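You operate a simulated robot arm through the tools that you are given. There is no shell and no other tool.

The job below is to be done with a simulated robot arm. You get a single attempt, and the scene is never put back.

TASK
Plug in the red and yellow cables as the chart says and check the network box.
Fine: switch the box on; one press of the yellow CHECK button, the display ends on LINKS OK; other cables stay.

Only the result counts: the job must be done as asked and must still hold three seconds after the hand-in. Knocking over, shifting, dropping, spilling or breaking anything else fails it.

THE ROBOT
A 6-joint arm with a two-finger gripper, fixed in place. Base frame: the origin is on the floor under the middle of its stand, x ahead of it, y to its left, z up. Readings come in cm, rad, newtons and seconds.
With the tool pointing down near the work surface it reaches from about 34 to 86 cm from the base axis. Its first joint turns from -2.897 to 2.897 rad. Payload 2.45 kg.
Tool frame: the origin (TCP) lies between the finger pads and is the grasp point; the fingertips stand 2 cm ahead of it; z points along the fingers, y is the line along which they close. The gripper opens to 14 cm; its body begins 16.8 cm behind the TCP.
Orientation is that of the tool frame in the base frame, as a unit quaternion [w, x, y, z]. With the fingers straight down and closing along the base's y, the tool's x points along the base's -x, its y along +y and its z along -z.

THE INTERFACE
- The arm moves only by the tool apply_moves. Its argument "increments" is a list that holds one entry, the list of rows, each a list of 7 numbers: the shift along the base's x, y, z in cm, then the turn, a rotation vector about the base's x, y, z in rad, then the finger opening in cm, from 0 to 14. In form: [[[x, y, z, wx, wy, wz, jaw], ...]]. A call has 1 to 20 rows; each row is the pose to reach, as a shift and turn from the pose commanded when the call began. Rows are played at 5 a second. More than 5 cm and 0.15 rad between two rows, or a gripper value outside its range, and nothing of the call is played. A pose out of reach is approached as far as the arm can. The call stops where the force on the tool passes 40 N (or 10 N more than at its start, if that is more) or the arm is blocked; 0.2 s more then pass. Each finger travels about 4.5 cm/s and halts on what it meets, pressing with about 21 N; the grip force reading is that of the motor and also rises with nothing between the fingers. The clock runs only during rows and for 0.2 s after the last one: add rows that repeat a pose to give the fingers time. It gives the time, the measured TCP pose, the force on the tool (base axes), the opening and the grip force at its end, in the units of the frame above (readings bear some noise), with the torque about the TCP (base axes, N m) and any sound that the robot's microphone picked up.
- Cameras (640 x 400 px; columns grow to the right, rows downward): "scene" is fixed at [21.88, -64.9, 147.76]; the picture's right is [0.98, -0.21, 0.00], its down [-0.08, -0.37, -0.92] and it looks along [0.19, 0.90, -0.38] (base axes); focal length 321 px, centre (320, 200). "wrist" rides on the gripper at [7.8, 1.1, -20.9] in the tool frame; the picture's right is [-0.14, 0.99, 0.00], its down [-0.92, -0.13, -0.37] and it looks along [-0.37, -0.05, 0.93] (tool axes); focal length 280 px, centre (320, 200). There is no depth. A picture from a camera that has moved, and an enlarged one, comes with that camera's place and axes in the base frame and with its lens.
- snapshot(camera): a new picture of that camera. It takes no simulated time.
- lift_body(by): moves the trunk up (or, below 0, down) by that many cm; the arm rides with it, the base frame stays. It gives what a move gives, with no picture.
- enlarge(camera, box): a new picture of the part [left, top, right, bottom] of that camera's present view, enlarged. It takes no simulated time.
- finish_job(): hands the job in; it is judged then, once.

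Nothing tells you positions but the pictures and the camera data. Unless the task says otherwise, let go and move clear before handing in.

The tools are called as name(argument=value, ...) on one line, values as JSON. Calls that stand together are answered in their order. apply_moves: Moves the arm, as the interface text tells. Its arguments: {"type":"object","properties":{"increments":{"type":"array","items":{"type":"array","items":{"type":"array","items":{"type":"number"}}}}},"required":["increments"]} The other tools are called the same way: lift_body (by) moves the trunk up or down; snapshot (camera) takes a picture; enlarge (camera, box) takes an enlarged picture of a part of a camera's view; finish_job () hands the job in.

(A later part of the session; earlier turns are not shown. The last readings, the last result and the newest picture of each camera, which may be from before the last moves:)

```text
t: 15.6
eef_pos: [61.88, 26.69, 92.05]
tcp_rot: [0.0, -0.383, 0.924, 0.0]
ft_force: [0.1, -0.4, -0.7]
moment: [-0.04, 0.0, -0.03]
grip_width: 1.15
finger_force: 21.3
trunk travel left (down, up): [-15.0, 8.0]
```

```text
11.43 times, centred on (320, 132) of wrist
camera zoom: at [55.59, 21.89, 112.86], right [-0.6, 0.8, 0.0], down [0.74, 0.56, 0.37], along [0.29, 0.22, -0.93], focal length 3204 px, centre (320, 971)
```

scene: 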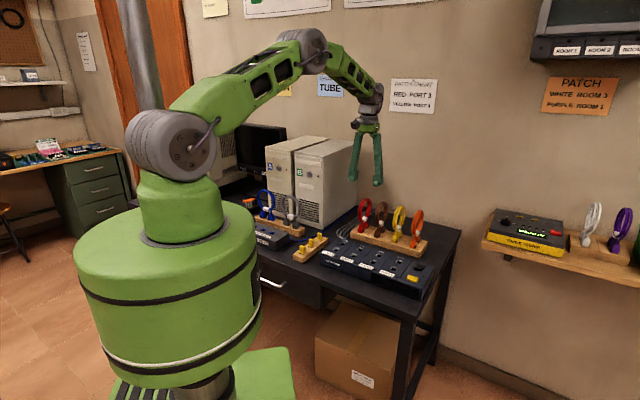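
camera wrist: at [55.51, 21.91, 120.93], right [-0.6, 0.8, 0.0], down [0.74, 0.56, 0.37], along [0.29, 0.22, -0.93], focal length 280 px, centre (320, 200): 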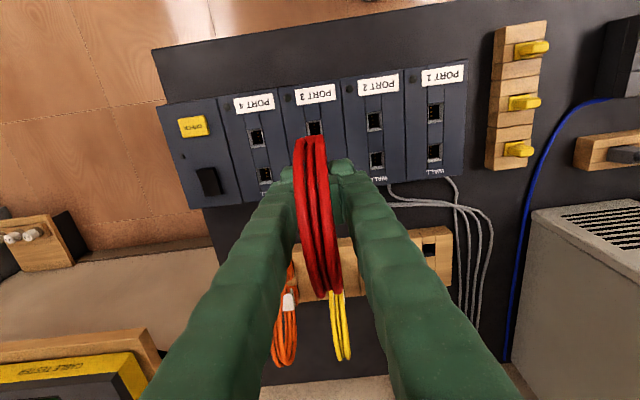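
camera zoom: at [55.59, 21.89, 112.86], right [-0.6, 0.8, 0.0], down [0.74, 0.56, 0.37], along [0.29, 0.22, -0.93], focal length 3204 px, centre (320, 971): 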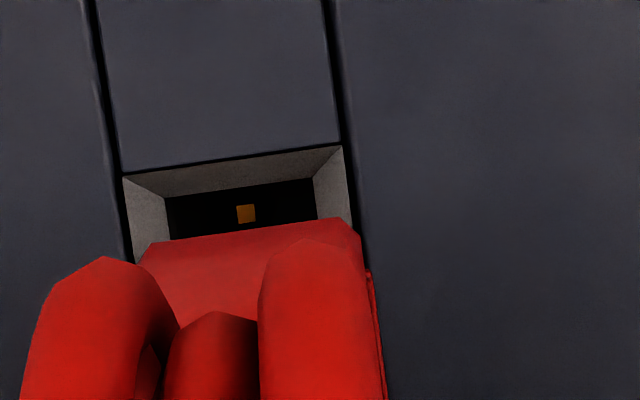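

The pins now line up with both sockets to within about a millimetre. I'm lowering slowly into the sockets and watching the force.

apply_moves(increments=[[[0.03, 0.03, -0.3, 0, 0, 0, 0], [0.03, 0.03, -0.6, 0, 0, 0, 0], [0.03, 0.03, -0.9, 0, 0, 0, 0], [0.03, 0.03, -1.2, 0, 0, 0, 0], [0.03, 0.03, -1.5, 0, 0, 0, 0], [0.03, 0.03, -1.7, 0, 0, 0, 0], [0.03, 0.03, -1.9, 0, 0, 0, 0], [0.03, 0.03, -1.9, 0, 0, 0, 0]]])

enlarge(camera="scene", box=[370, 243, 400, 267])

enlarge(camera="wrist", box=[295, 115, 345, 150])

```text
t: 17.4
eef_pos: [61.86, 26.64, 89.93]
tcp_rot: [-0.001, -0.383, 0.924, 0.0]
ft_force: [-5.3, -6.8, -2.1]
moment: [-0.32, 0.29, -0.03]
grip_width: 1.14
finger_force: 21.2
trunk travel left (down, up): [-15.0, 8.0]
```

```text
16.00 times, centred on (385, 255) of scene
camera zoom: at [21.88, -64.9, 147.76], right [0.98, -0.21, 0.0], down [-0.08, -0.37, -0.92], along [0.19, 0.9, -0.38], focal length 5137 px, centre (-720, -680)
```

zoom: 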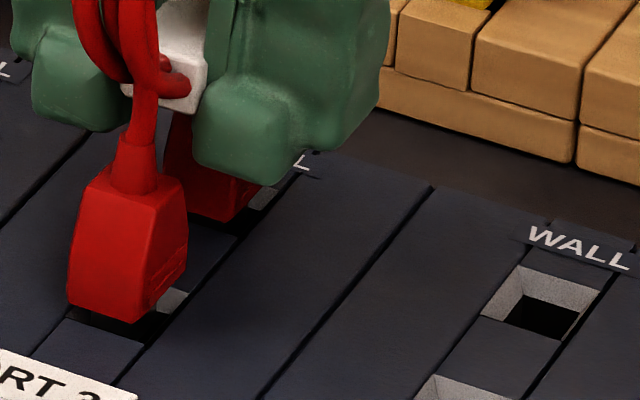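

```text
11.43 times, centred on (320, 132) of wrist
camera zoom: at [55.58, 21.9, 110.84], right [-0.6, 0.8, 0.0], down [0.74, 0.56, 0.37], along [0.29, 0.22, -0.93], focal length 3204 px, centre (320, 971)
```

zoom: 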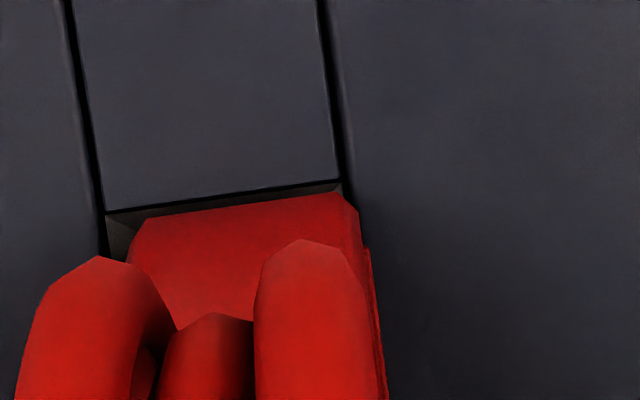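

The pins have entered the sockets and press lightly on the far wall (about 8.6 N along −u). I'll ease back slightly and keep pushing down.

apply_moves(increments=[[[-0.05, -0.07, 0, 0, 0, 0, 0], [-0.05, -0.07, 0, 0, 0, 0, 0]]])

```text
t: 18.0
eef_pos: [61.9, 26.71, 90.15]
tcp_rot: [0.0, -0.384, 0.924, 0.0]
ft_force: [-3.9, -3.6, -3.2]
moment: [-0.22, 0.27, -0.03]
grip_width: 1.14
finger_force: 20.8
trunk travel left (down, up): [-15.0, 8.0]
```

apply_moves(increments=[[[-0.08, -0.09, 0, 0, 0, 0, 0], [-0.08, -0.09, -0.2, 0, 0, 0, 0], [-0.08, -0.09, -0.4, 0, 0, 0, 0], [-0.08, -0.09, -0.5, 0, 0, 0, 0], [-0.08, -0.09, -0.5, 0, 0, 0, 0]]])

enlarge(camera="scene", box=[370, 243, 400, 267])

enlarge(camera="wrist", box=[295, 115, 345, 150])

```text
t: 19.2
eef_pos: [61.71, 26.7, 89.69]
tcp_rot: [0.001, -0.384, 0.923, 0.0]
ft_force: [-0.2, -2.1, 12.7]
moment: [0.24, -0.26, -0.02]
grip_width: 1.14
finger_force: 21.2
trunk travel left (down, up): [-15.0, 8.0]
```

```text
16.00 times, centred on (385, 255) of scene
camera zoom: at [21.88, -64.9, 147.76], right [0.98, -0.21, 0.0], down [-0.08, -0.37, -0.92], along [0.19, 0.9, -0.38], focal length 5137 px, centre (-720, -680)
```

zoom: 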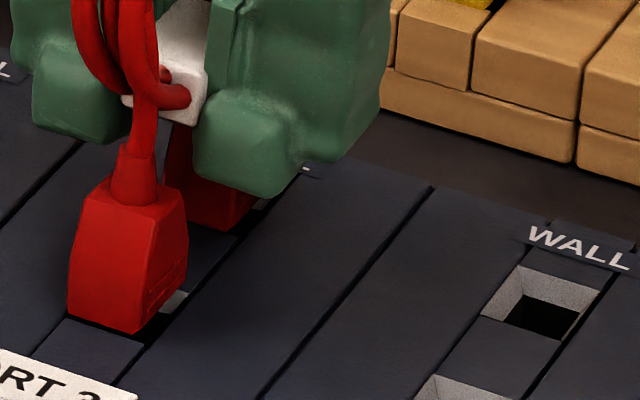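

```text
11.43 times, centred on (320, 132) of wrist
camera zoom: at [55.5, 21.77, 110.57], right [-0.6, 0.8, 0.0], down [0.74, 0.56, 0.37], along [0.3, 0.22, -0.93], focal length 3204 px, centre (320, 971)
```

zoom: 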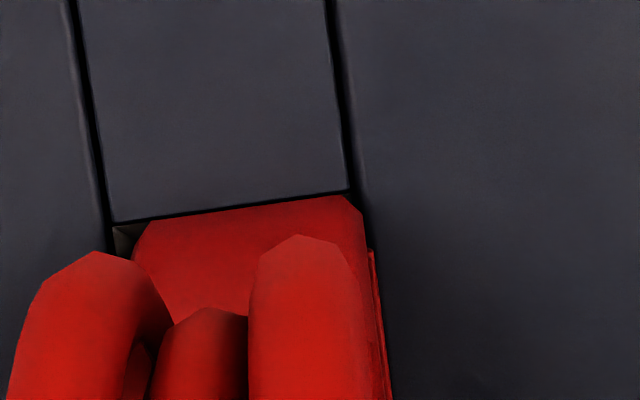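

There is now 12.7 N of upward resistance, mostly at the WALL-side plug, and the bodies look nearly seated. I'll nudge 0.8 mm sideways toward the socket centre and press further in small steps.

apply_moves(increments=[[[0.06, -0.06, 0, 0, 0, 0, 0], [0.06, -0.06, -0.1, 0, 0, 0, 0], [0.06, -0.06, -0.2, 0, 0, 0, 0], [0.06, -0.06, -0.3, 0, 0, 0, 0], [0.06, -0.06, -0.3, 0, 0, 0, 0]]])

enlarge(camera="scene", box=[370, 243, 400, 267])

enlarge(camera="wrist", box=[295, 115, 345, 150])

```text
t: 20.4
eef_pos: [61.82, 26.58, 89.37]
tcp_rot: [0.001, -0.383, 0.924, -0.001]
ft_force: [-2.6, 3.6, 16.1]
moment: [-0.02, 0.02, 0.02]
grip_width: 1.09
finger_force: 21.4
trunk travel left (down, up): [-15.0, 8.0]
```

```text
16.00 times, centred on (385, 255) of scene
camera zoom: at [21.88, -64.9, 147.76], right [0.98, -0.21, 0.0], down [-0.08, -0.37, -0.92], along [0.19, 0.9, -0.38], focal length 5137 px, centre (-720, -680)
```

zoom: 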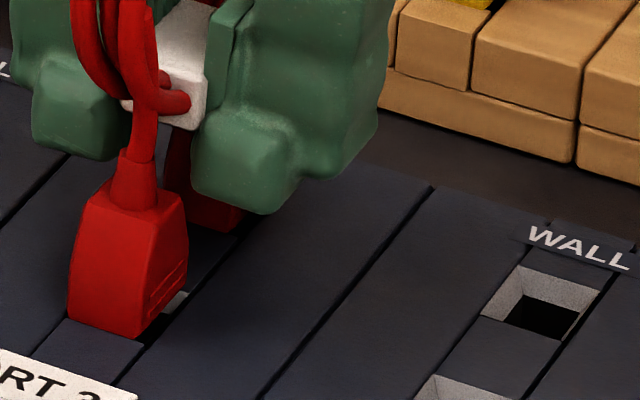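

```text
11.43 times, centred on (320, 132) of wrist
camera zoom: at [55.49, 21.7, 110.21], right [-0.6, 0.8, 0.0], down [0.74, 0.56, 0.37], along [0.3, 0.22, -0.93], focal length 3204 px, centre (320, 971)
```

zoom: 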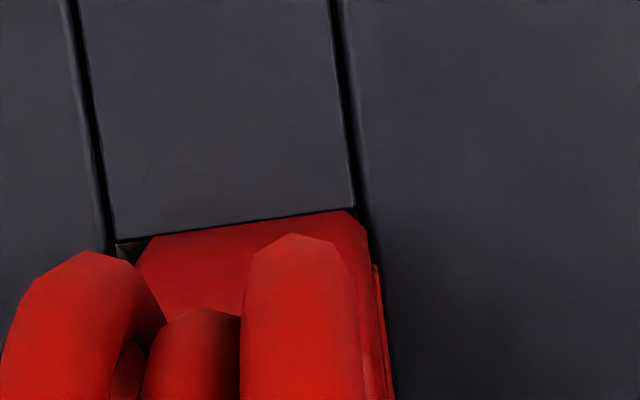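

Resistance is now symmetric at 16 N and the plug is advancing without slipping. I'll keep pressing gently.

apply_moves(increments=[[[-0.04, 0.04, -0.1, 0, 0, 0, 0], [-0.04, 0.04, -0.2, 0, 0, 0, 0], [-0.04, 0.04, -0.3, 0, 0, 0, 0], [-0.04, 0.04, -0.3, 0, 0, 0, 0]]])

enlarge(camera="scene", box=[370, 243, 400, 267])

enlarge(camera="wrist", box=[295, 115, 345, 150])

```text
t: 21.4
eef_pos: [61.75, 26.47, 89.18]
tcp_rot: [0.002, -0.383, 0.924, -0.001]
ft_force: [0.3, -2.4, 32.3]
moment: [0.11, -0.02, 0.06]
grip_width: 1.11
finger_force: 20.8
trunk travel left (down, up): [-15.0, 8.0]
```

```text
16.00 times, centred on (385, 255) of scene
camera zoom: at [21.88, -64.9, 147.76], right [0.98, -0.21, 0.0], down [-0.08, -0.37, -0.92], along [0.19, 0.9, -0.38], focal length 5137 px, centre (-720, -680)
```

zoom: 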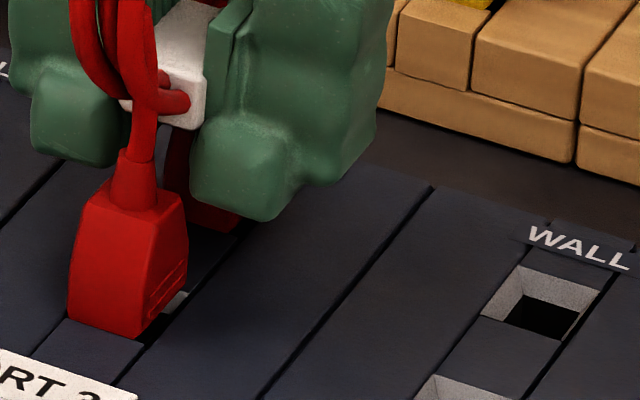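

```text
11.43 times, centred on (320, 132) of wrist
camera zoom: at [55.42, 21.69, 110.02], right [-0.6, 0.8, 0.0], down [0.74, 0.56, 0.37], along [0.3, 0.22, -0.93], focal length 3204 px, centre (320, 971)
```

zoom: 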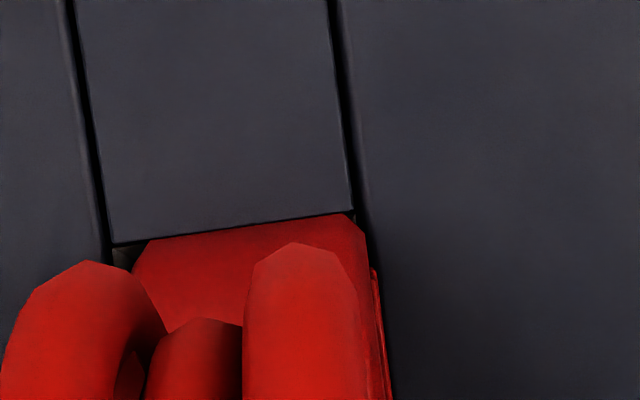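

The force jumped to 32 N and the plug stopped moving while the fingers slid slightly, so it is fully seated. I'll relax the downward push, open the fingers and rise clear.

apply_moves(increments=[[[0, 0, 0.15, 0, 0, 0, 0], [0, 0, 0.25, 0, 0, 0, 0], [0, 0, 0.25, 0, 0, 0, 2], [0, 0, 0.25, 0, 0, 0, 4.5], [0, 0, 0.25, 0, 0, 0, 4.5]]])

enlarge(camera="scene", box=[365, 215, 415, 275])

enlarge(camera="wrist", box=[260, 90, 380, 210])

```text
t: 22.6
eef_pos: [61.73, 26.53, 89.17]
tcp_rot: [0.0, -0.383, 0.924, 0.0]
ft_force: [-0.5, -0.3, 0.6]
moment: [-0.02, 0.0, 0.0]
grip_width: 4.49
finger_force: 0.0
trunk travel left (down, up): [-15.0, 8.0]
```

```text
6.67 times, centred on (390, 245) of scene
camera zoom: at [21.88, -64.9, 147.76], right [0.98, -0.21, 0.0], down [-0.08, -0.37, -0.92], along [0.19, 0.9, -0.38], focal length 2140 px, centre (-147, -100)
```

zoom: 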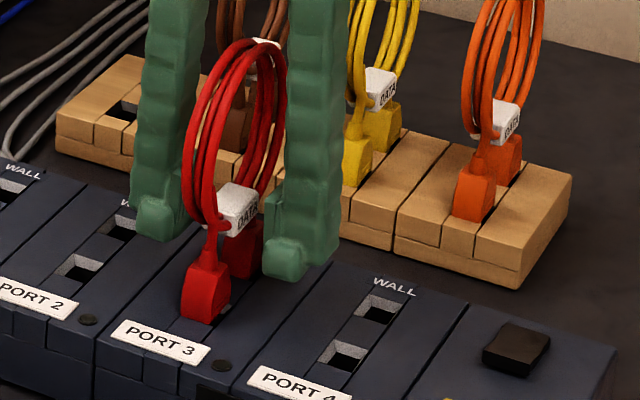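

```text
3.33 times, centred on (320, 150) of wrist
camera zoom: at [55.46, 21.77, 110.11], right [-0.6, 0.8, 0.0], down [0.74, 0.56, 0.37], along [0.29, 0.22, -0.93], focal length 935 px, centre (320, 367)
```

zoom: 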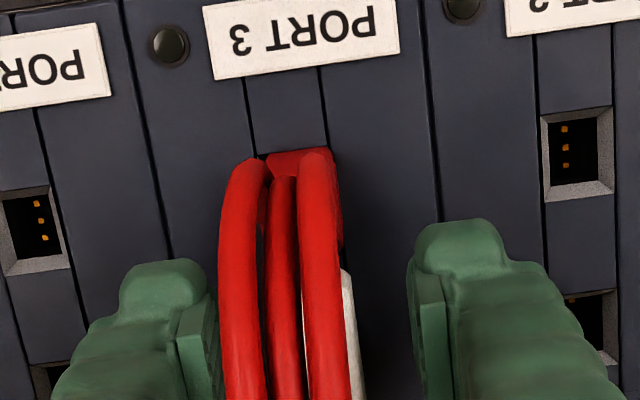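

Red is seated upright in PORT 3. I'll rise clear of its loop and go over the yellow cable, expected near (75.5, 41).

apply_moves(increments=[[[0, 0, 2, 0, 0, 0, 4.5], [0, 0, 5, 0, 0, 0, 4.5], [0, 0, 9, 0, 0, 0, 4.5], [0, 0, 13, 0, 0, 0, 4.5], [0, 0, 15, 0, 0, 0, 4.5], [2.74, 2.86, 15, 0, 0, 0, 4.5], [5.48, 5.72, 15, 0, 0, 0, 4.5], [8.22, 8.58, 15, 0, 0, 0, 4.5], [10.96, 11.44, 15, 0, 0, 0, 4.5], [13.7, 14.3, 15, 0, 0, 0, 4.5], [13.7, 14.3, 15, 0, 0, 0, 4.5]]])

snapshot(camera="wrist")

enlarge(camera="wrist", box=[250, 90, 410, 210])

enlarge(camera="scene", box=[340, 140, 460, 300])

```text
t: 25.0
eef_pos: [75.47, 41.03, 104.17]
tcp_rot: [0.001, -0.382, 0.924, 0.001]
ft_force: [0.3, 1.0, 0.1]
moment: [0.01, -0.01, 0.01]
grip_width: 4.48
finger_force: 0.1
trunk travel left (down, up): [-15.0, 8.0]
```

```text
taken
camera wrist: at [69.24, 36.16, 125.04], right [-0.6, 0.8, 0.0], down [0.74, 0.56, 0.37], along [0.29, 0.22, -0.93], focal length 280 px, centre (320, 200)
```

wrist: 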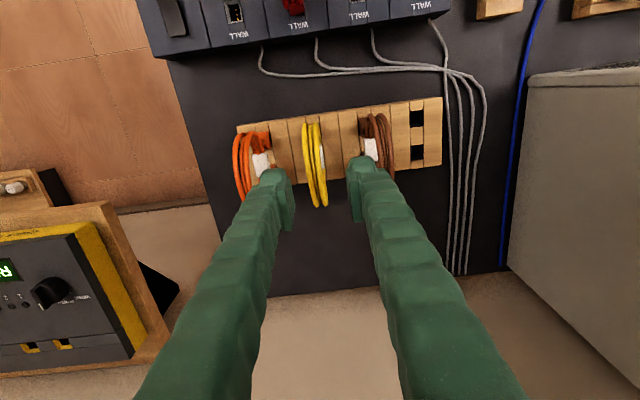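

```text
3.33 times, centred on (330, 150) of wrist
camera zoom: at [69.24, 36.16, 125.04], right [-0.6, 0.8, 0.0], down [0.74, 0.56, 0.37], along [0.29, 0.22, -0.93], focal length 935 px, centre (287, 367)
```

zoom: 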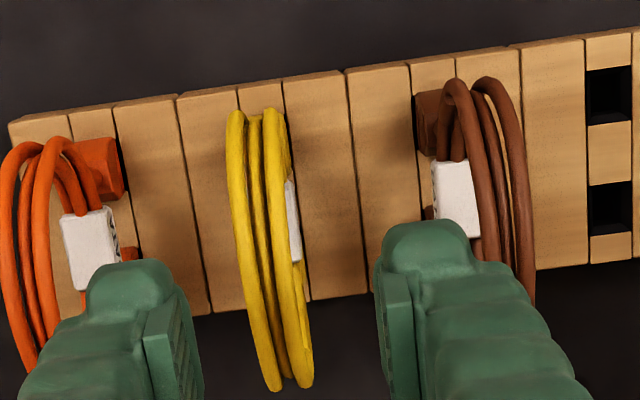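

```text
2.50 times, centred on (400, 220) of scene
camera zoom: at [21.88, -64.9, 147.76], right [0.98, -0.21, 0.0], down [-0.08, -0.37, -0.92], along [0.19, 0.9, -0.38], focal length 803 px, centre (120, 150)
```

zoom: 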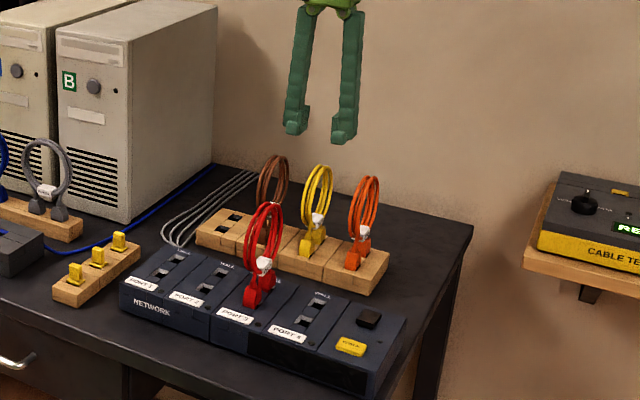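

The arm reaches the yellow cable. It's centred apart from 0.4 cm sideways, so I'll correct that and descend part-way.

apply_moves(increments=[[[0.3, -0.3, 0, 0, 0, 0, 4.3], [0.3, -0.3, -2, 0, 0, 0, 4.3], [0.3, -0.3, -4, 0, 0, 0, 4.3], [0.3, -0.3, -6, 0, 0, 0, 4.3], [0.3, -0.3, -8, 0, 0, 0, 4.3], [0.3, -0.3, -10, 0, 0, 0, 4.3], [0.3, -0.3, -10, 0, 0, 0, 4.3]]])

enlarge(camera="wrist", box=[240, 90, 400, 210])

enlarge(camera="scene", box=[350, 160, 440, 250])

```text
t: 26.6
eef_pos: [75.84, 40.54, 94.1]
tcp_rot: [0.0, -0.383, 0.924, 0.0]
ft_force: [-0.9, 0.4, -0.2]
moment: [0.03, -0.02, 0.04]
grip_width: 4.31
finger_force: 0.1
trunk travel left (down, up): [-15.0, 8.0]
```

```text
3.33 times, centred on (320, 150) of wrist
camera zoom: at [69.61, 35.75, 115.01], right [-0.6, 0.8, 0.0], down [0.74, 0.56, 0.37], along [0.29, 0.22, -0.93], focal length 935 px, centre (320, 367)
```

zoom: 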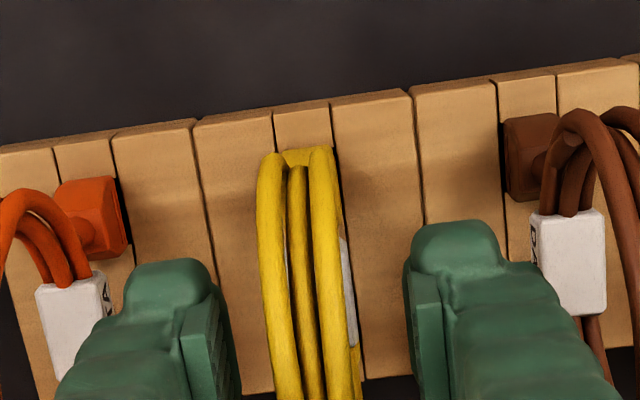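

```text
4.44 times, centred on (395, 205) of scene
camera zoom: at [21.88, -64.9, 147.76], right [0.98, -0.21, 0.0], down [-0.08, -0.37, -0.92], along [0.19, 0.9, -0.38], focal length 1427 px, centre (-13, 178)
```

zoom: 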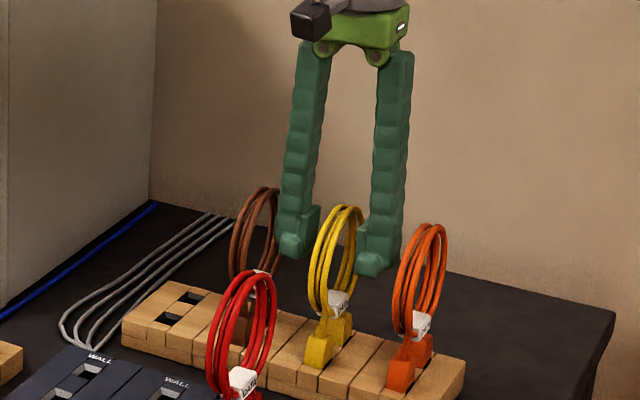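

Tracking is good and the yellow loop is centred between the fingers. I'm descending to the tag height.

apply_moves(increments=[[[-0.04, 0.04, -2, 0, 0, 0, 4.3], [-0.04, 0.04, -4, 0, 0, 0, 4.3], [-0.04, 0.04, -6.05, 0, 0, 0, 4.3], [-0.04, 0.04, -6.05, 0, 0, 0, 4.3]]])

enlarge(camera="wrist", box=[240, 90, 400, 210])

enlarge(camera="scene", box=[360, 190, 430, 250])

```text
t: 27.6
eef_pos: [75.16, 40.33, 88.39]
tcp_rot: [0.0, -0.383, 0.924, 0.0]
ft_force: [-0.1, 1.6, -0.1]
moment: [0.01, -0.03, -0.01]
grip_width: 4.31
finger_force: 0.0
out of reach, approached as far as the arm can: row 2, 3, 4
trunk travel left (down, up): [-15.0, 8.0]
```

```text
3.33 times, centred on (320, 150) of wrist
camera zoom: at [68.78, 35.4, 109.16], right [-0.6, 0.8, 0.0], down [0.74, 0.56, 0.37], along [0.29, 0.22, -0.93], focal length 935 px, centre (320, 367)
```

zoom: 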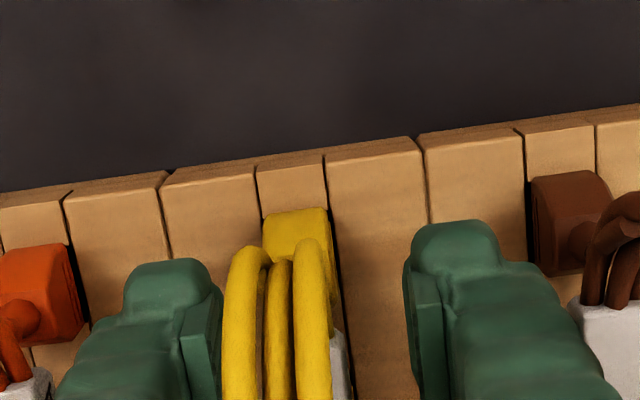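

```text
6.67 times, centred on (395, 220) of scene
camera zoom: at [21.88, -64.9, 147.76], right [0.98, -0.21, 0.0], down [-0.08, -0.37, -0.92], along [0.19, 0.9, -0.38], focal length 2140 px, centre (-180, 67)
```

zoom: 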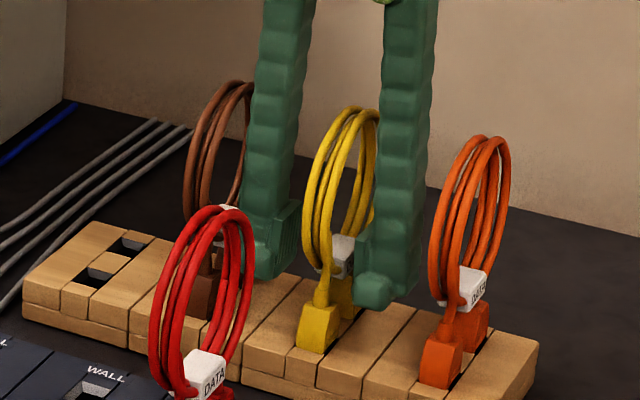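

At this height the arm falls ~0.8 cm short radially. Lowering the trunk will extend the reach at rack height, so I'll rise clear of the loops and drop the trunk 8 cm.

apply_moves(increments=[[[0, 0, 2, 0, 0, 0, 4.3], [0, 0, 5, 0, 0, 0, 4.3], [0, 0, 8, 0, 0, 0, 4.3], [0, 0, 12, 0, 0, 0, 4.3], [0, 0, 16, 0, 0, 0, 4.3], [0, 0, 20, 0, 0, 0, 4.3], [0, 0, 22, 0, 0, 0, 4.3], [0, 0, 22, 0, 0, 0, 4.3]]])

lift_body(by=-8)

snapshot(camera="scene")

enlarge(camera="wrist", box=[240, 90, 400, 210])

```text
t: 29.4
eef_pos: [75.45, 40.46, 110.37]
tcp_rot: [-0.003, -0.383, 0.924, 0.001]
ft_force: [0.5, 0.0, 0.5]
moment: [0.01, -0.01, -0.02]
grip_width: 4.26
finger_force: 0.1
out of reach, approached as far as the arm can: row 2, 3, 4, 5
trunk travel left (down, up): [-15.0, 8.0]
```

```text
t: 30.6
eef_pos: [75.6, 40.45, 102.4]
tcp_rot: [-0.002, -0.383, 0.924, -0.001]
ft_force: [-0.3, 0.5, 1.0]
moment: [0.0, 0.04, 0.02]
grip_width: 4.28
finger_force: 0.1
trunk travel left (down, up): [-7.0, 16.0]
```

```text
taken
```

scene: 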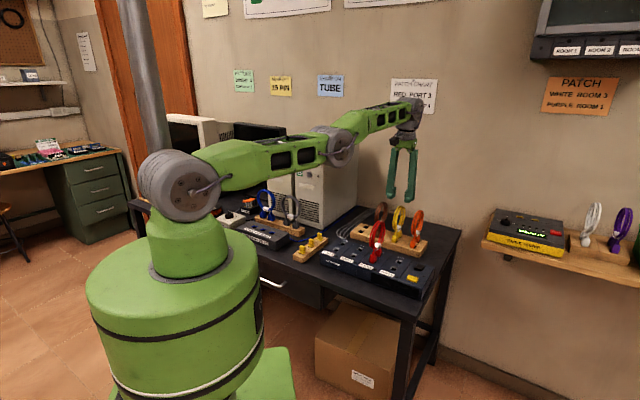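

```text
3.33 times, centred on (320, 150) of wrist
camera zoom: at [69.28, 35.66, 123.3], right [-0.6, 0.8, 0.0], down [0.74, 0.56, 0.37], along [0.29, 0.22, -0.93], focal length 935 px, centre (320, 367)
```

zoom: 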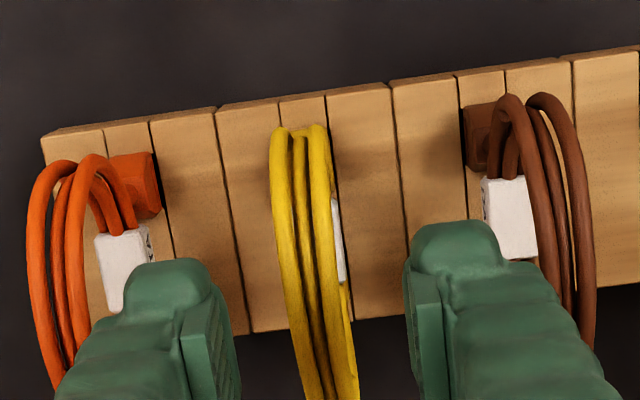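

The trunk is down 8 cm and the yellow cable is still centred (y offset ≈0). I'm descending again to tag height.

apply_moves(increments=[[[0.05, 0.05, -2, 0, 0, 0, 4.3], [0.1, 0.1, -5, 0, 0, 0, 4.3], [0.1, 0.1, -8, 0, 0, 0, 4.3], [0.1, 0.1, -11, 0, 0, 0, 4.3], [0.1, 0.1, -14, 0, 0, 0, 4.3], [0.1, 0.1, -14, 0, 0, 0, 4.3]]])

enlarge(camera="wrist", box=[240, 90, 400, 210])

enlarge(camera="scene", box=[360, 190, 430, 250])

```text
t: 32.0
eef_pos: [75.59, 40.61, 88.56]
tcp_rot: [-0.003, -0.383, 0.924, 0.0]
ft_force: [0.1, 0.1, -0.3]
moment: [0.01, 0.03, 0.0]
grip_width: 4.3
finger_force: 0.0
trunk travel left (down, up): [-7.0, 16.0]
```

```text
3.33 times, centred on (320, 150) of wrist
camera zoom: at [69.5, 35.76, 109.5], right [-0.6, 0.8, 0.0], down [0.74, 0.56, 0.36], along [0.29, 0.22, -0.93], focal length 935 px, centre (320, 367)
```

zoom: 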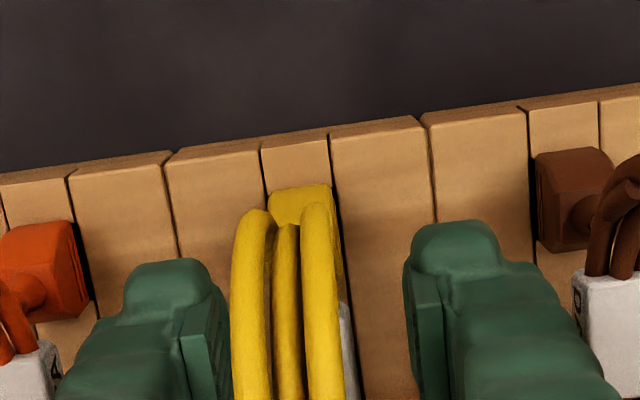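

```text
6.67 times, centred on (395, 220) of scene
camera zoom: at [21.88, -64.9, 147.76], right [0.98, -0.21, 0.0], down [-0.08, -0.37, -0.92], along [0.19, 0.9, -0.38], focal length 2140 px, centre (-180, 67)
```

zoom: 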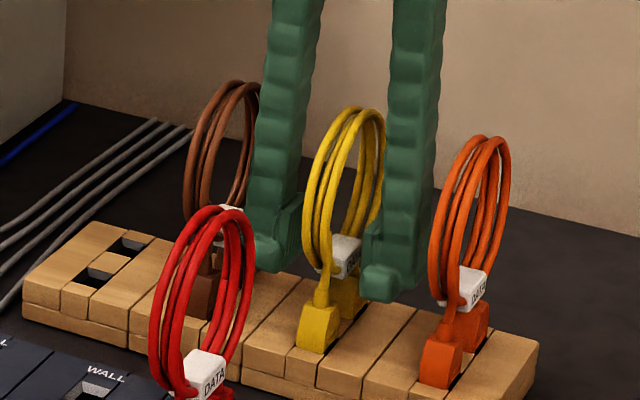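

The pads straddle the yellow tag and reach is fine now. I'll lower the last half centimetre and close.

apply_moves(increments=[[[0, 0, -0.5, 0, 0, 0, 4.3], [0, 0, -0.5, 0, 0, 0, 4.3], [0, 0, -0.5, 0, 0, 0, 2], [0, 0, -0.5, 0, 0, 0, 0], [0, 0, -0.5, 0, 0, 0, 0], [0, 0, -0.5, 0, 0, 0, 0], [0, 0, -0.5, 0, 0, 0, 0]]])

enlarge(camera="wrist", box=[270, 90, 370, 170])

enlarge(camera="scene", box=[360, 190, 430, 250])

```text
t: 33.6
eef_pos: [75.72, 40.41, 87.85]
tcp_rot: [-0.002, -0.382, 0.924, 0.0]
ft_force: [0.1, 0.8, -0.9]
moment: [-0.02, 0.0, -0.04]
grip_width: 1.2
finger_force: 20.6
trunk travel left (down, up): [-7.0, 16.0]
```

```text
5.00 times, centred on (320, 130) of wrist
camera zoom: at [69.49, 35.74, 108.91], right [-0.6, 0.8, 0.0], down [0.74, 0.56, 0.36], along [0.29, 0.22, -0.93], focal length 1402 px, centre (320, 550)
```

zoom: 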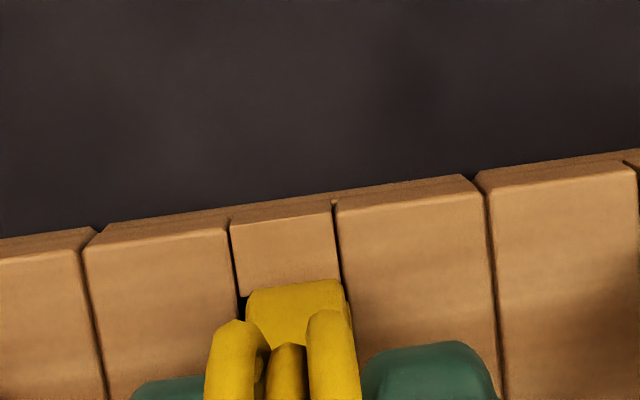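

```text
6.67 times, centred on (395, 220) of scene
camera zoom: at [21.88, -64.9, 147.76], right [0.98, -0.21, 0.0], down [-0.08, -0.37, -0.92], along [0.19, 0.9, -0.38], focal length 2140 px, centre (-180, 67)
```

zoom: 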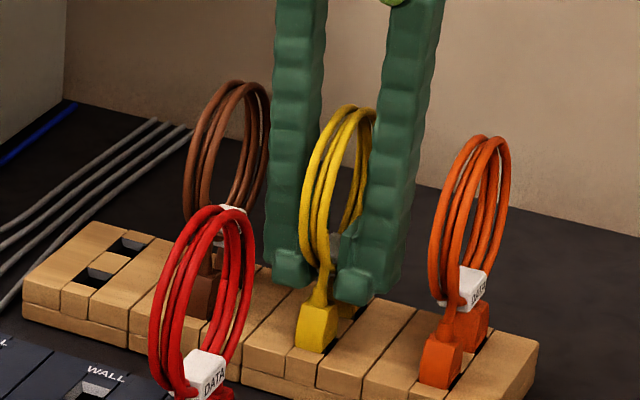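

The yellow tag is gripped at 1.2 cm. I'm lifting it straight out and recording the hole reference.

apply_moves(increments=[[[0, 0, 0.5, 0, 0, 0, 0], [0, 0, 1, 0, 0, 0, 0], [0, 0, 1.5, 0, 0, 0, 0], [0, 0, 2, 0, 0, 0, 0], [0, 0, 3, 0, 0, 0, 0], [0, 0, 4, 0, 0, 0, 0], [0, 0, 6, 0, 0, 0, 0], [0, 0, 8, 0, 0, 0, 0], [0, 0, 10, 0, 0, 0, 0], [0, 0, 10, 0, 0, 0, 0]]])

enlarge(camera="wrist", box=[280, 100, 360, 160])

enlarge(camera="scene", box=[350, 150, 450, 260])

```text
t: 35.8
eef_pos: [75.56, 40.94, 97.92]
tcp_rot: [-0.003, -0.382, 0.924, 0.0]
ft_force: [-0.3, -0.6, -0.3]
moment: [0.0, 0.02, -0.01]
grip_width: 1.15
finger_force: 20.8
trunk travel left (down, up): [-7.0, 16.0]
```

```text
6.67 times, centred on (320, 130) of wrist
camera zoom: at [69.42, 36.08, 118.82], right [-0.6, 0.8, 0.0], down [0.74, 0.56, 0.36], along [0.29, 0.22, -0.93], focal length 1869 px, centre (320, 667)
```

zoom: 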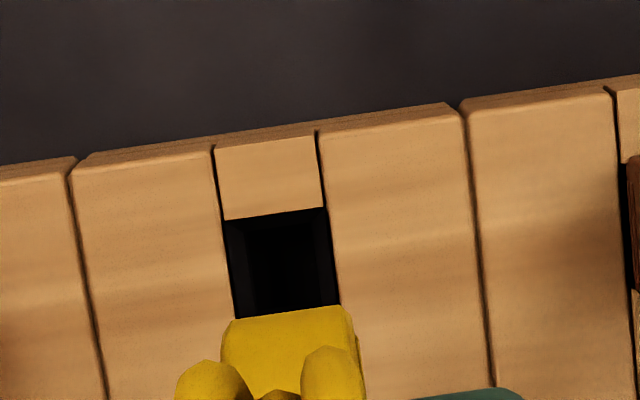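

```text
3.64 times, centred on (400, 205) of scene
camera zoom: at [21.88, -64.9, 147.76], right [0.98, -0.21, 0.0], down [-0.08, -0.37, -0.92], along [0.19, 0.9, -0.38], focal length 1168 px, centre (29, 182)
```

zoom: 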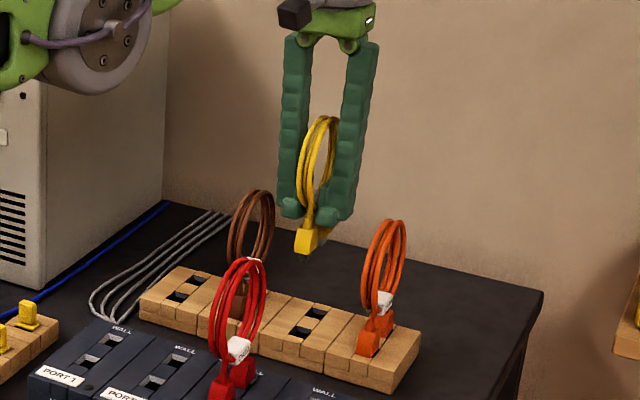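

Yellow is out. PORT 4 should put the TCP at about (66.2, 20.3); the direct path passes over the red cable, so I'll lift to z≈108 and carry it across well above everything.

apply_moves(increments=[[[0, 0, 3, 0, 0, 0, 0], [0, 0, 6, 0, 0, 0, 0], [0, 0, 9, 0, 0, 0, 0], [-1, -2, 10, 0, 0, 0, 0], [-3, -6, 10, 0, 0, 0, 0], [-5, -10, 10, 0, 0, 0, 0], [-7, -14, 10, 0, 0, 0, 0], [-8.5, -18, 10, 0, 0, 0, 0], [-9.53, -20.48, 10, 0, 0, 0, 0], [-9.53, -20.48, 10, 0, 0, 0, 0]]])

snapshot(camera="wrist")

enlarge(camera="wrist", box=[260, 90, 380, 180])

enlarge(camera="scene", box=[340, 160, 460, 300])

```text
t: 38.0
eef_pos: [66.14, 20.26, 107.82]
tcp_rot: [-0.002, -0.383, 0.924, 0.0]
ft_force: [0.1, 0.0, -1.4]
moment: [-0.02, 0.03, 0.01]
grip_width: 1.18
finger_force: 21.4
out of reach, approached as far as the arm can: row 3
trunk travel left (down, up): [-7.0, 16.0]
```

```text
taken
camera wrist: at [59.95, 15.41, 128.78], right [-0.6, 0.8, 0.0], down [0.74, 0.56, 0.36], along [0.29, 0.22, -0.93], focal length 280 px, centre (320, 200)
```

wrist: 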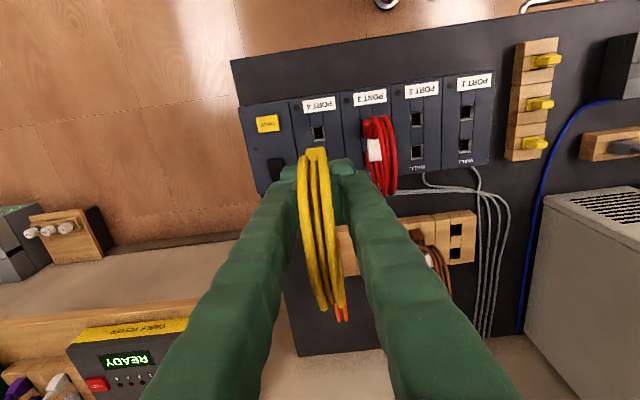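

```text
4.44 times, centred on (320, 135) of wrist
camera zoom: at [59.95, 15.41, 128.78], right [-0.6, 0.8, 0.0], down [0.74, 0.56, 0.36], along [0.29, 0.22, -0.93], focal length 1246 px, centre (320, 489)
```

zoom: 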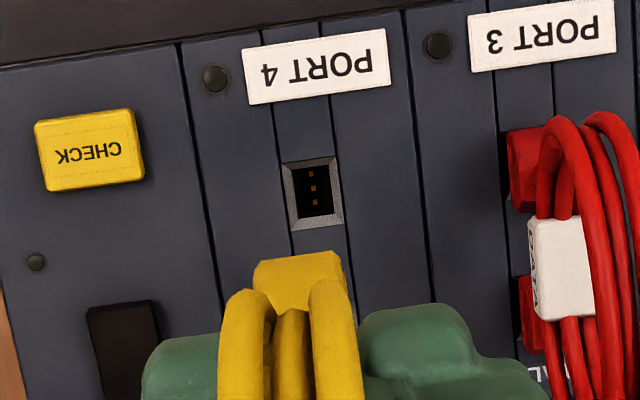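

```text
2.86 times, centred on (400, 230) of scene
camera zoom: at [21.88, -64.9, 147.76], right [0.98, -0.21, 0.0], down [-0.08, -0.37, -0.92], along [0.19, 0.9, -0.38], focal length 917 px, centre (91, 114)
```

zoom: 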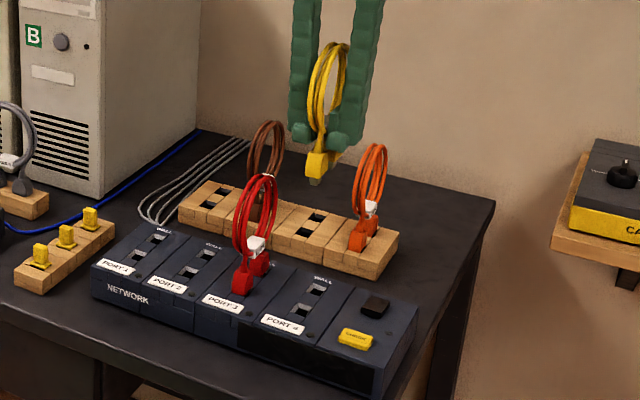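

apply_moves(increments=[[[0, 0, -3, 0, 0, 0, 0], [0, 0, -6, 0, 0, 0, 0], [0, 0, -8, 0, 0, 0, 0], [0, 0, -8, 0, 0, 0, 0]]])

enlarge(camera="wrist", box=[280, 100, 360, 160])

enlarge(camera="scene", box=[380, 225, 420, 275])

```text
t: 39.0
eef_pos: [66.02, 20.22, 99.83]
tcp_rot: [-0.002, -0.383, 0.924, 0.0]
ft_force: [0.0, 0.3, -1.2]
moment: [0.0, 0.07, -0.01]
grip_width: 1.15
finger_force: 21.1
trunk travel left (down, up): [-7.0, 16.0]
```

```text
6.67 times, centred on (320, 130) of wrist
camera zoom: at [59.8, 15.32, 120.73], right [-0.6, 0.8, 0.0], down [0.74, 0.56, 0.36], along [0.29, 0.22, -0.93], focal length 1869 px, centre (320, 667)
```

zoom: 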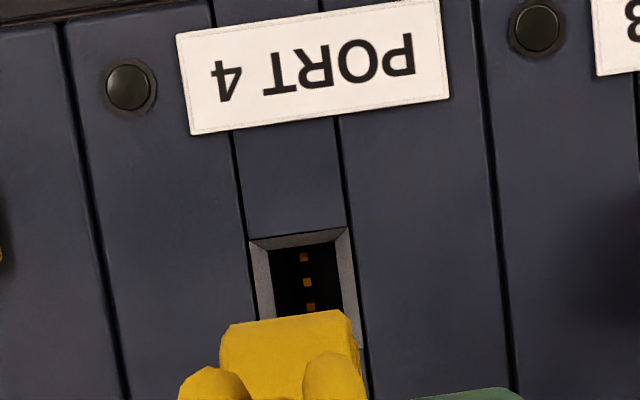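

```text
8.00 times, centred on (400, 250) of scene
camera zoom: at [21.88, -64.9, 147.76], right [0.98, -0.21, 0.0], down [-0.08, -0.37, -0.92], along [0.19, 0.9, -0.38], focal length 2569 px, centre (-320, -200)
```

zoom: 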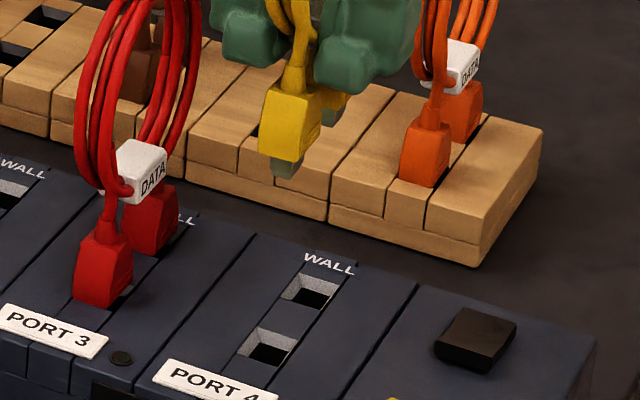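

The PORT 4 socket needs a correction of about +0.4 cm along the pair axis and 0.1 cm sideways, judging from how red seated. I'll apply it and lower until the pins are just above the box.

apply_moves(increments=[[[0.18, 0.32, 0, 0, 0, 0, 0], [0.18, 0.32, -2.5, 0, 0, 0, 0], [0.18, 0.32, -5, 0, 0, 0, 0], [0.18, 0.32, -7, 0, 0, 0, 0], [0.18, 0.32, -8, 0, 0, 0, 0], [0.18, 0.32, -8, 0, 0, 0, 0]]])

enlarge(camera="wrist", box=[295, 115, 345, 150])

enlarge(camera="scene", box=[393, 248, 423, 272])

```text
t: 40.4
eef_pos: [66.25, 20.49, 91.75]
tcp_rot: [-0.002, -0.382, 0.924, 0.001]
ft_force: [-0.2, -0.6, -0.6]
moment: [0.0, -0.03, 0.02]
grip_width: 1.17
finger_force: 21.0
trunk travel left (down, up): [-7.0, 16.0]
```

```text
11.43 times, centred on (320, 132) of wrist
camera zoom: at [60.05, 15.67, 112.67], right [-0.6, 0.8, 0.0], down [0.74, 0.56, 0.36], along [0.29, 0.22, -0.93], focal length 3204 px, centre (320, 971)
```

zoom: 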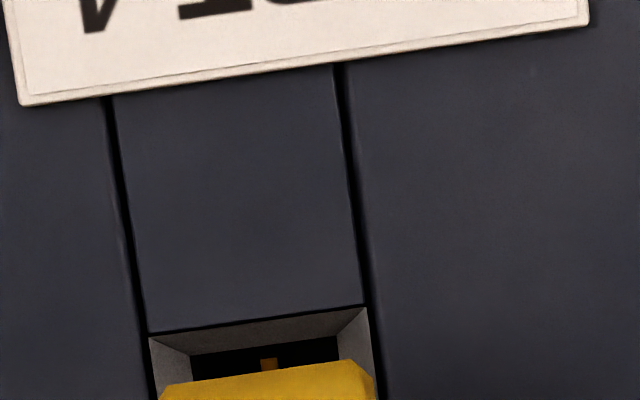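

```text
16.00 times, centred on (408, 260) of scene
camera zoom: at [21.88, -64.9, 147.76], right [0.98, -0.21, 0.0], down [-0.08, -0.37, -0.92], along [0.19, 0.9, -0.38], focal length 5137 px, centre (-1088, -760)
```

zoom: 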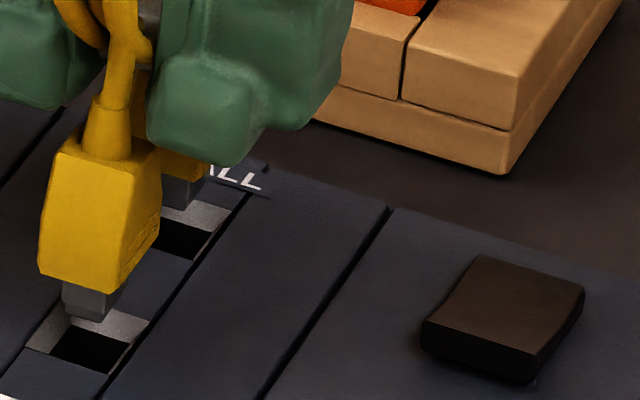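

Both views match the good pre-insertion picture I had for red. I'm lowering the yellow plugs slowly into PORT 4.

apply_moves(increments=[[[-0.05, -0.05, -0.3, 0, 0, 0, 0], [-0.05, -0.05, -0.6, 0, 0, 0, 0], [-0.05, -0.05, -0.9, 0, 0, 0, 0], [-0.05, -0.05, -1.2, 0, 0, 0, 0], [-0.05, -0.05, -1.5, 0, 0, 0, 0], [-0.05, -0.05, -1.7, 0, 0, 0, 0], [-0.05, -0.05, -1.7, 0, 0, 0, 0]]])

enlarge(camera="wrist", box=[295, 125, 345, 160])

enlarge(camera="scene", box=[388, 248, 418, 278])

```text
t: 42.0
eef_pos: [66.17, 20.5, 90.14]
tcp_rot: [-0.002, -0.382, 0.924, 0.0]
ft_force: [0.0, 0.9, -2.0]
moment: [-0.02, 0.03, 0.01]
grip_width: 1.16
finger_force: 21.7
trunk travel left (down, up): [-7.0, 16.0]
```

```text
11.43 times, centred on (320, 142) of wrist
camera zoom: at [59.94, 15.59, 111.05], right [-0.6, 0.8, 0.0], down [0.74, 0.56, 0.37], along [0.29, 0.22, -0.93], focal length 3204 px, centre (320, 857)
```

zoom: 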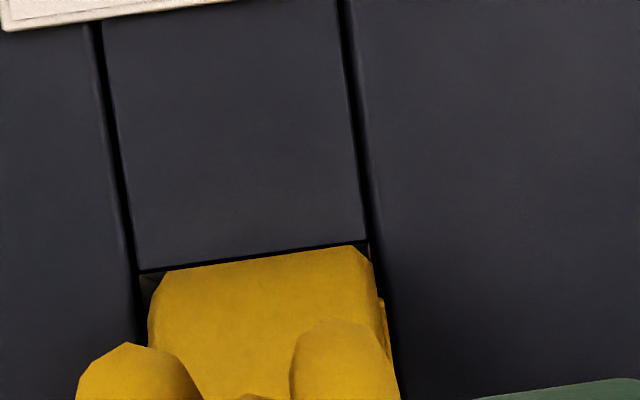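

```text
13.33 times, centred on (403, 263) of scene
camera zoom: at [21.88, -64.9, 147.76], right [0.98, -0.21, 0.0], down [-0.08, -0.37, -0.92], along [0.19, 0.9, -0.38], focal length 4281 px, centre (-787, -640)
```

zoom: 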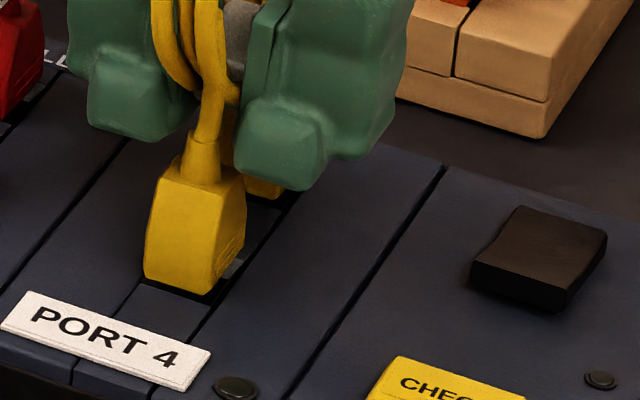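

No side force at all, and the pins are going in cleanly. I'll continue pressing down.

apply_moves(increments=[[[0, 0, -0.15, 0, 0, 0, 0], [0, 0, -0.3, 0, 0, 0, 0], [0, 0, -0.45, 0, 0, 0, 0], [0, 0, -0.6, 0, 0, 0, 0], [0, 0, -0.6, 0, 0, 0, 0]]])

enlarge(camera="wrist", box=[295, 125, 345, 160])

enlarge(camera="scene", box=[388, 248, 418, 278])

```text
t: 43.2
eef_pos: [66.28, 20.37, 89.6]
tcp_rot: [0.0, -0.383, 0.924, 0.0]
ft_force: [3.4, -0.1, 17.1]
moment: [0.07, -0.04, 0.04]
grip_width: 1.13
finger_force: 21.1
trunk travel left (down, up): [-7.0, 16.0]
```

```text
11.43 times, centred on (320, 142) of wrist
camera zoom: at [59.97, 15.55, 110.55], right [-0.6, 0.8, 0.0], down [0.74, 0.56, 0.37], along [0.29, 0.22, -0.93], focal length 3204 px, centre (320, 857)
```

zoom: 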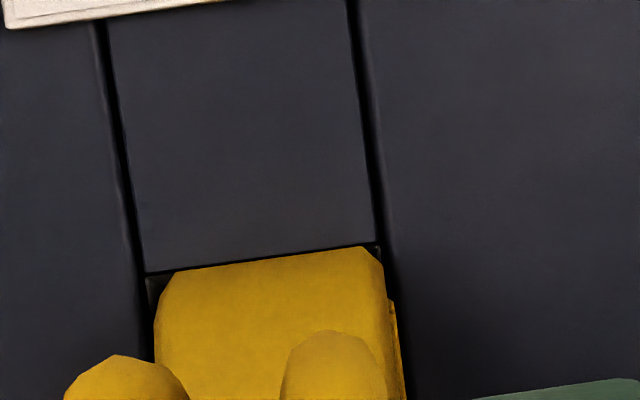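

```text
13.33 times, centred on (403, 263) of scene
camera zoom: at [21.88, -64.9, 147.76], right [0.98, -0.21, 0.0], down [-0.08, -0.37, -0.92], along [0.19, 0.9, -0.38], focal length 4281 px, centre (-787, -640)
```

zoom: 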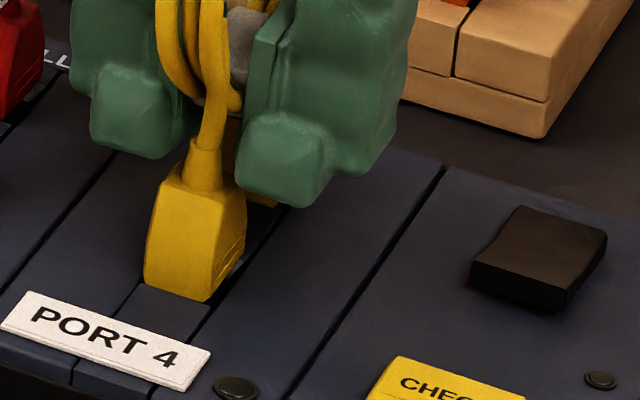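

apply_moves(increments=[[[0, 0, -0.1, 0, 0, 0, 0], [0, 0, -0.2, 0, 0, 0, 0], [0, 0, -0.3, 0, 0, 0, 0], [0, 0, -0.3, 0, 0, 0, 0]]])

enlarge(camera="wrist", box=[295, 125, 345, 160])

enlarge(camera="scene", box=[388, 248, 418, 278])

```text
t: 44.2
eef_pos: [66.34, 20.35, 89.31]
tcp_rot: [0.0, -0.383, 0.924, -0.001]
ft_force: [0.4, -2.4, 20.2]
moment: [-0.07, 0.06, -0.01]
grip_width: 1.11
finger_force: 20.7
trunk travel left (down, up): [-7.0, 16.0]
```

```text
11.43 times, centred on (320, 142) of wrist
camera zoom: at [60.0, 15.56, 110.22], right [-0.6, 0.8, 0.0], down [0.74, 0.56, 0.37], along [0.29, 0.22, -0.93], focal length 3204 px, centre (320, 857)
```

zoom: 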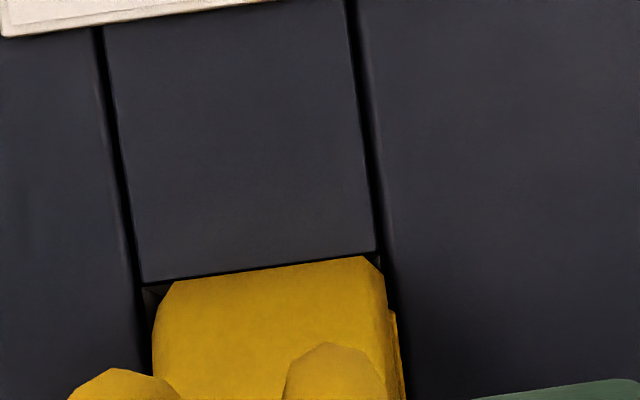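

```text
13.33 times, centred on (403, 263) of scene
camera zoom: at [21.88, -64.9, 147.76], right [0.98, -0.21, 0.0], down [-0.08, -0.37, -0.92], along [0.19, 0.9, -0.38], focal length 4281 px, centre (-787, -640)
```

zoom: 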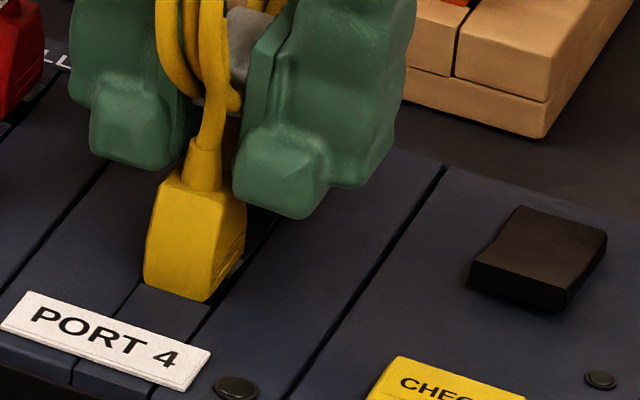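

The yellow plug no longer moves while the fingers slip slightly on the tag. I'll compare it with the red plug to confirm both sit at the same depth.

enlarge(camera="scene", box=[365, 235, 415, 275])

enlarge(camera="wrist", box=[280, 80, 440, 200])

```text
10.00 times, centred on (390, 255) of scene
camera zoom: at [21.88, -64.9, 147.76], right [0.98, -0.21, 0.0], down [-0.08, -0.37, -0.92], along [0.19, 0.9, -0.38], focal length 3211 px, centre (-380, -350)
```

zoom: 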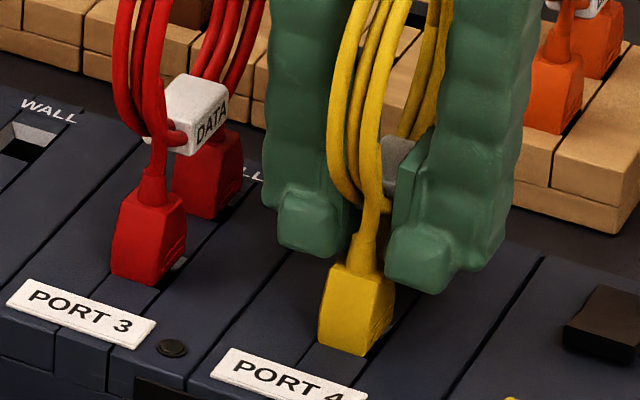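

```text
3.33 times, centred on (360, 140) of wrist
camera zoom: at [60.0, 15.56, 110.22], right [-0.6, 0.8, 0.0], down [0.74, 0.56, 0.37], along [0.29, 0.22, -0.93], focal length 935 px, centre (187, 400)
```

zoom: 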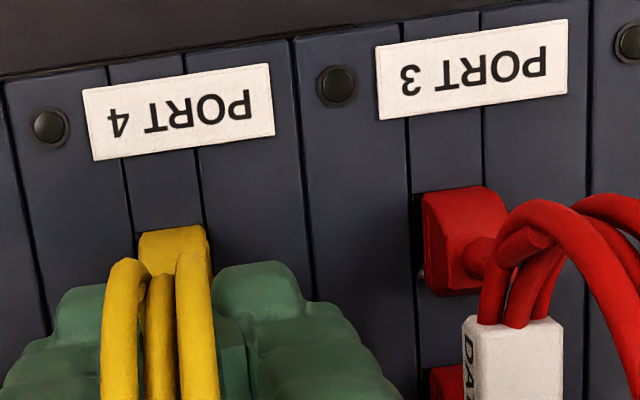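

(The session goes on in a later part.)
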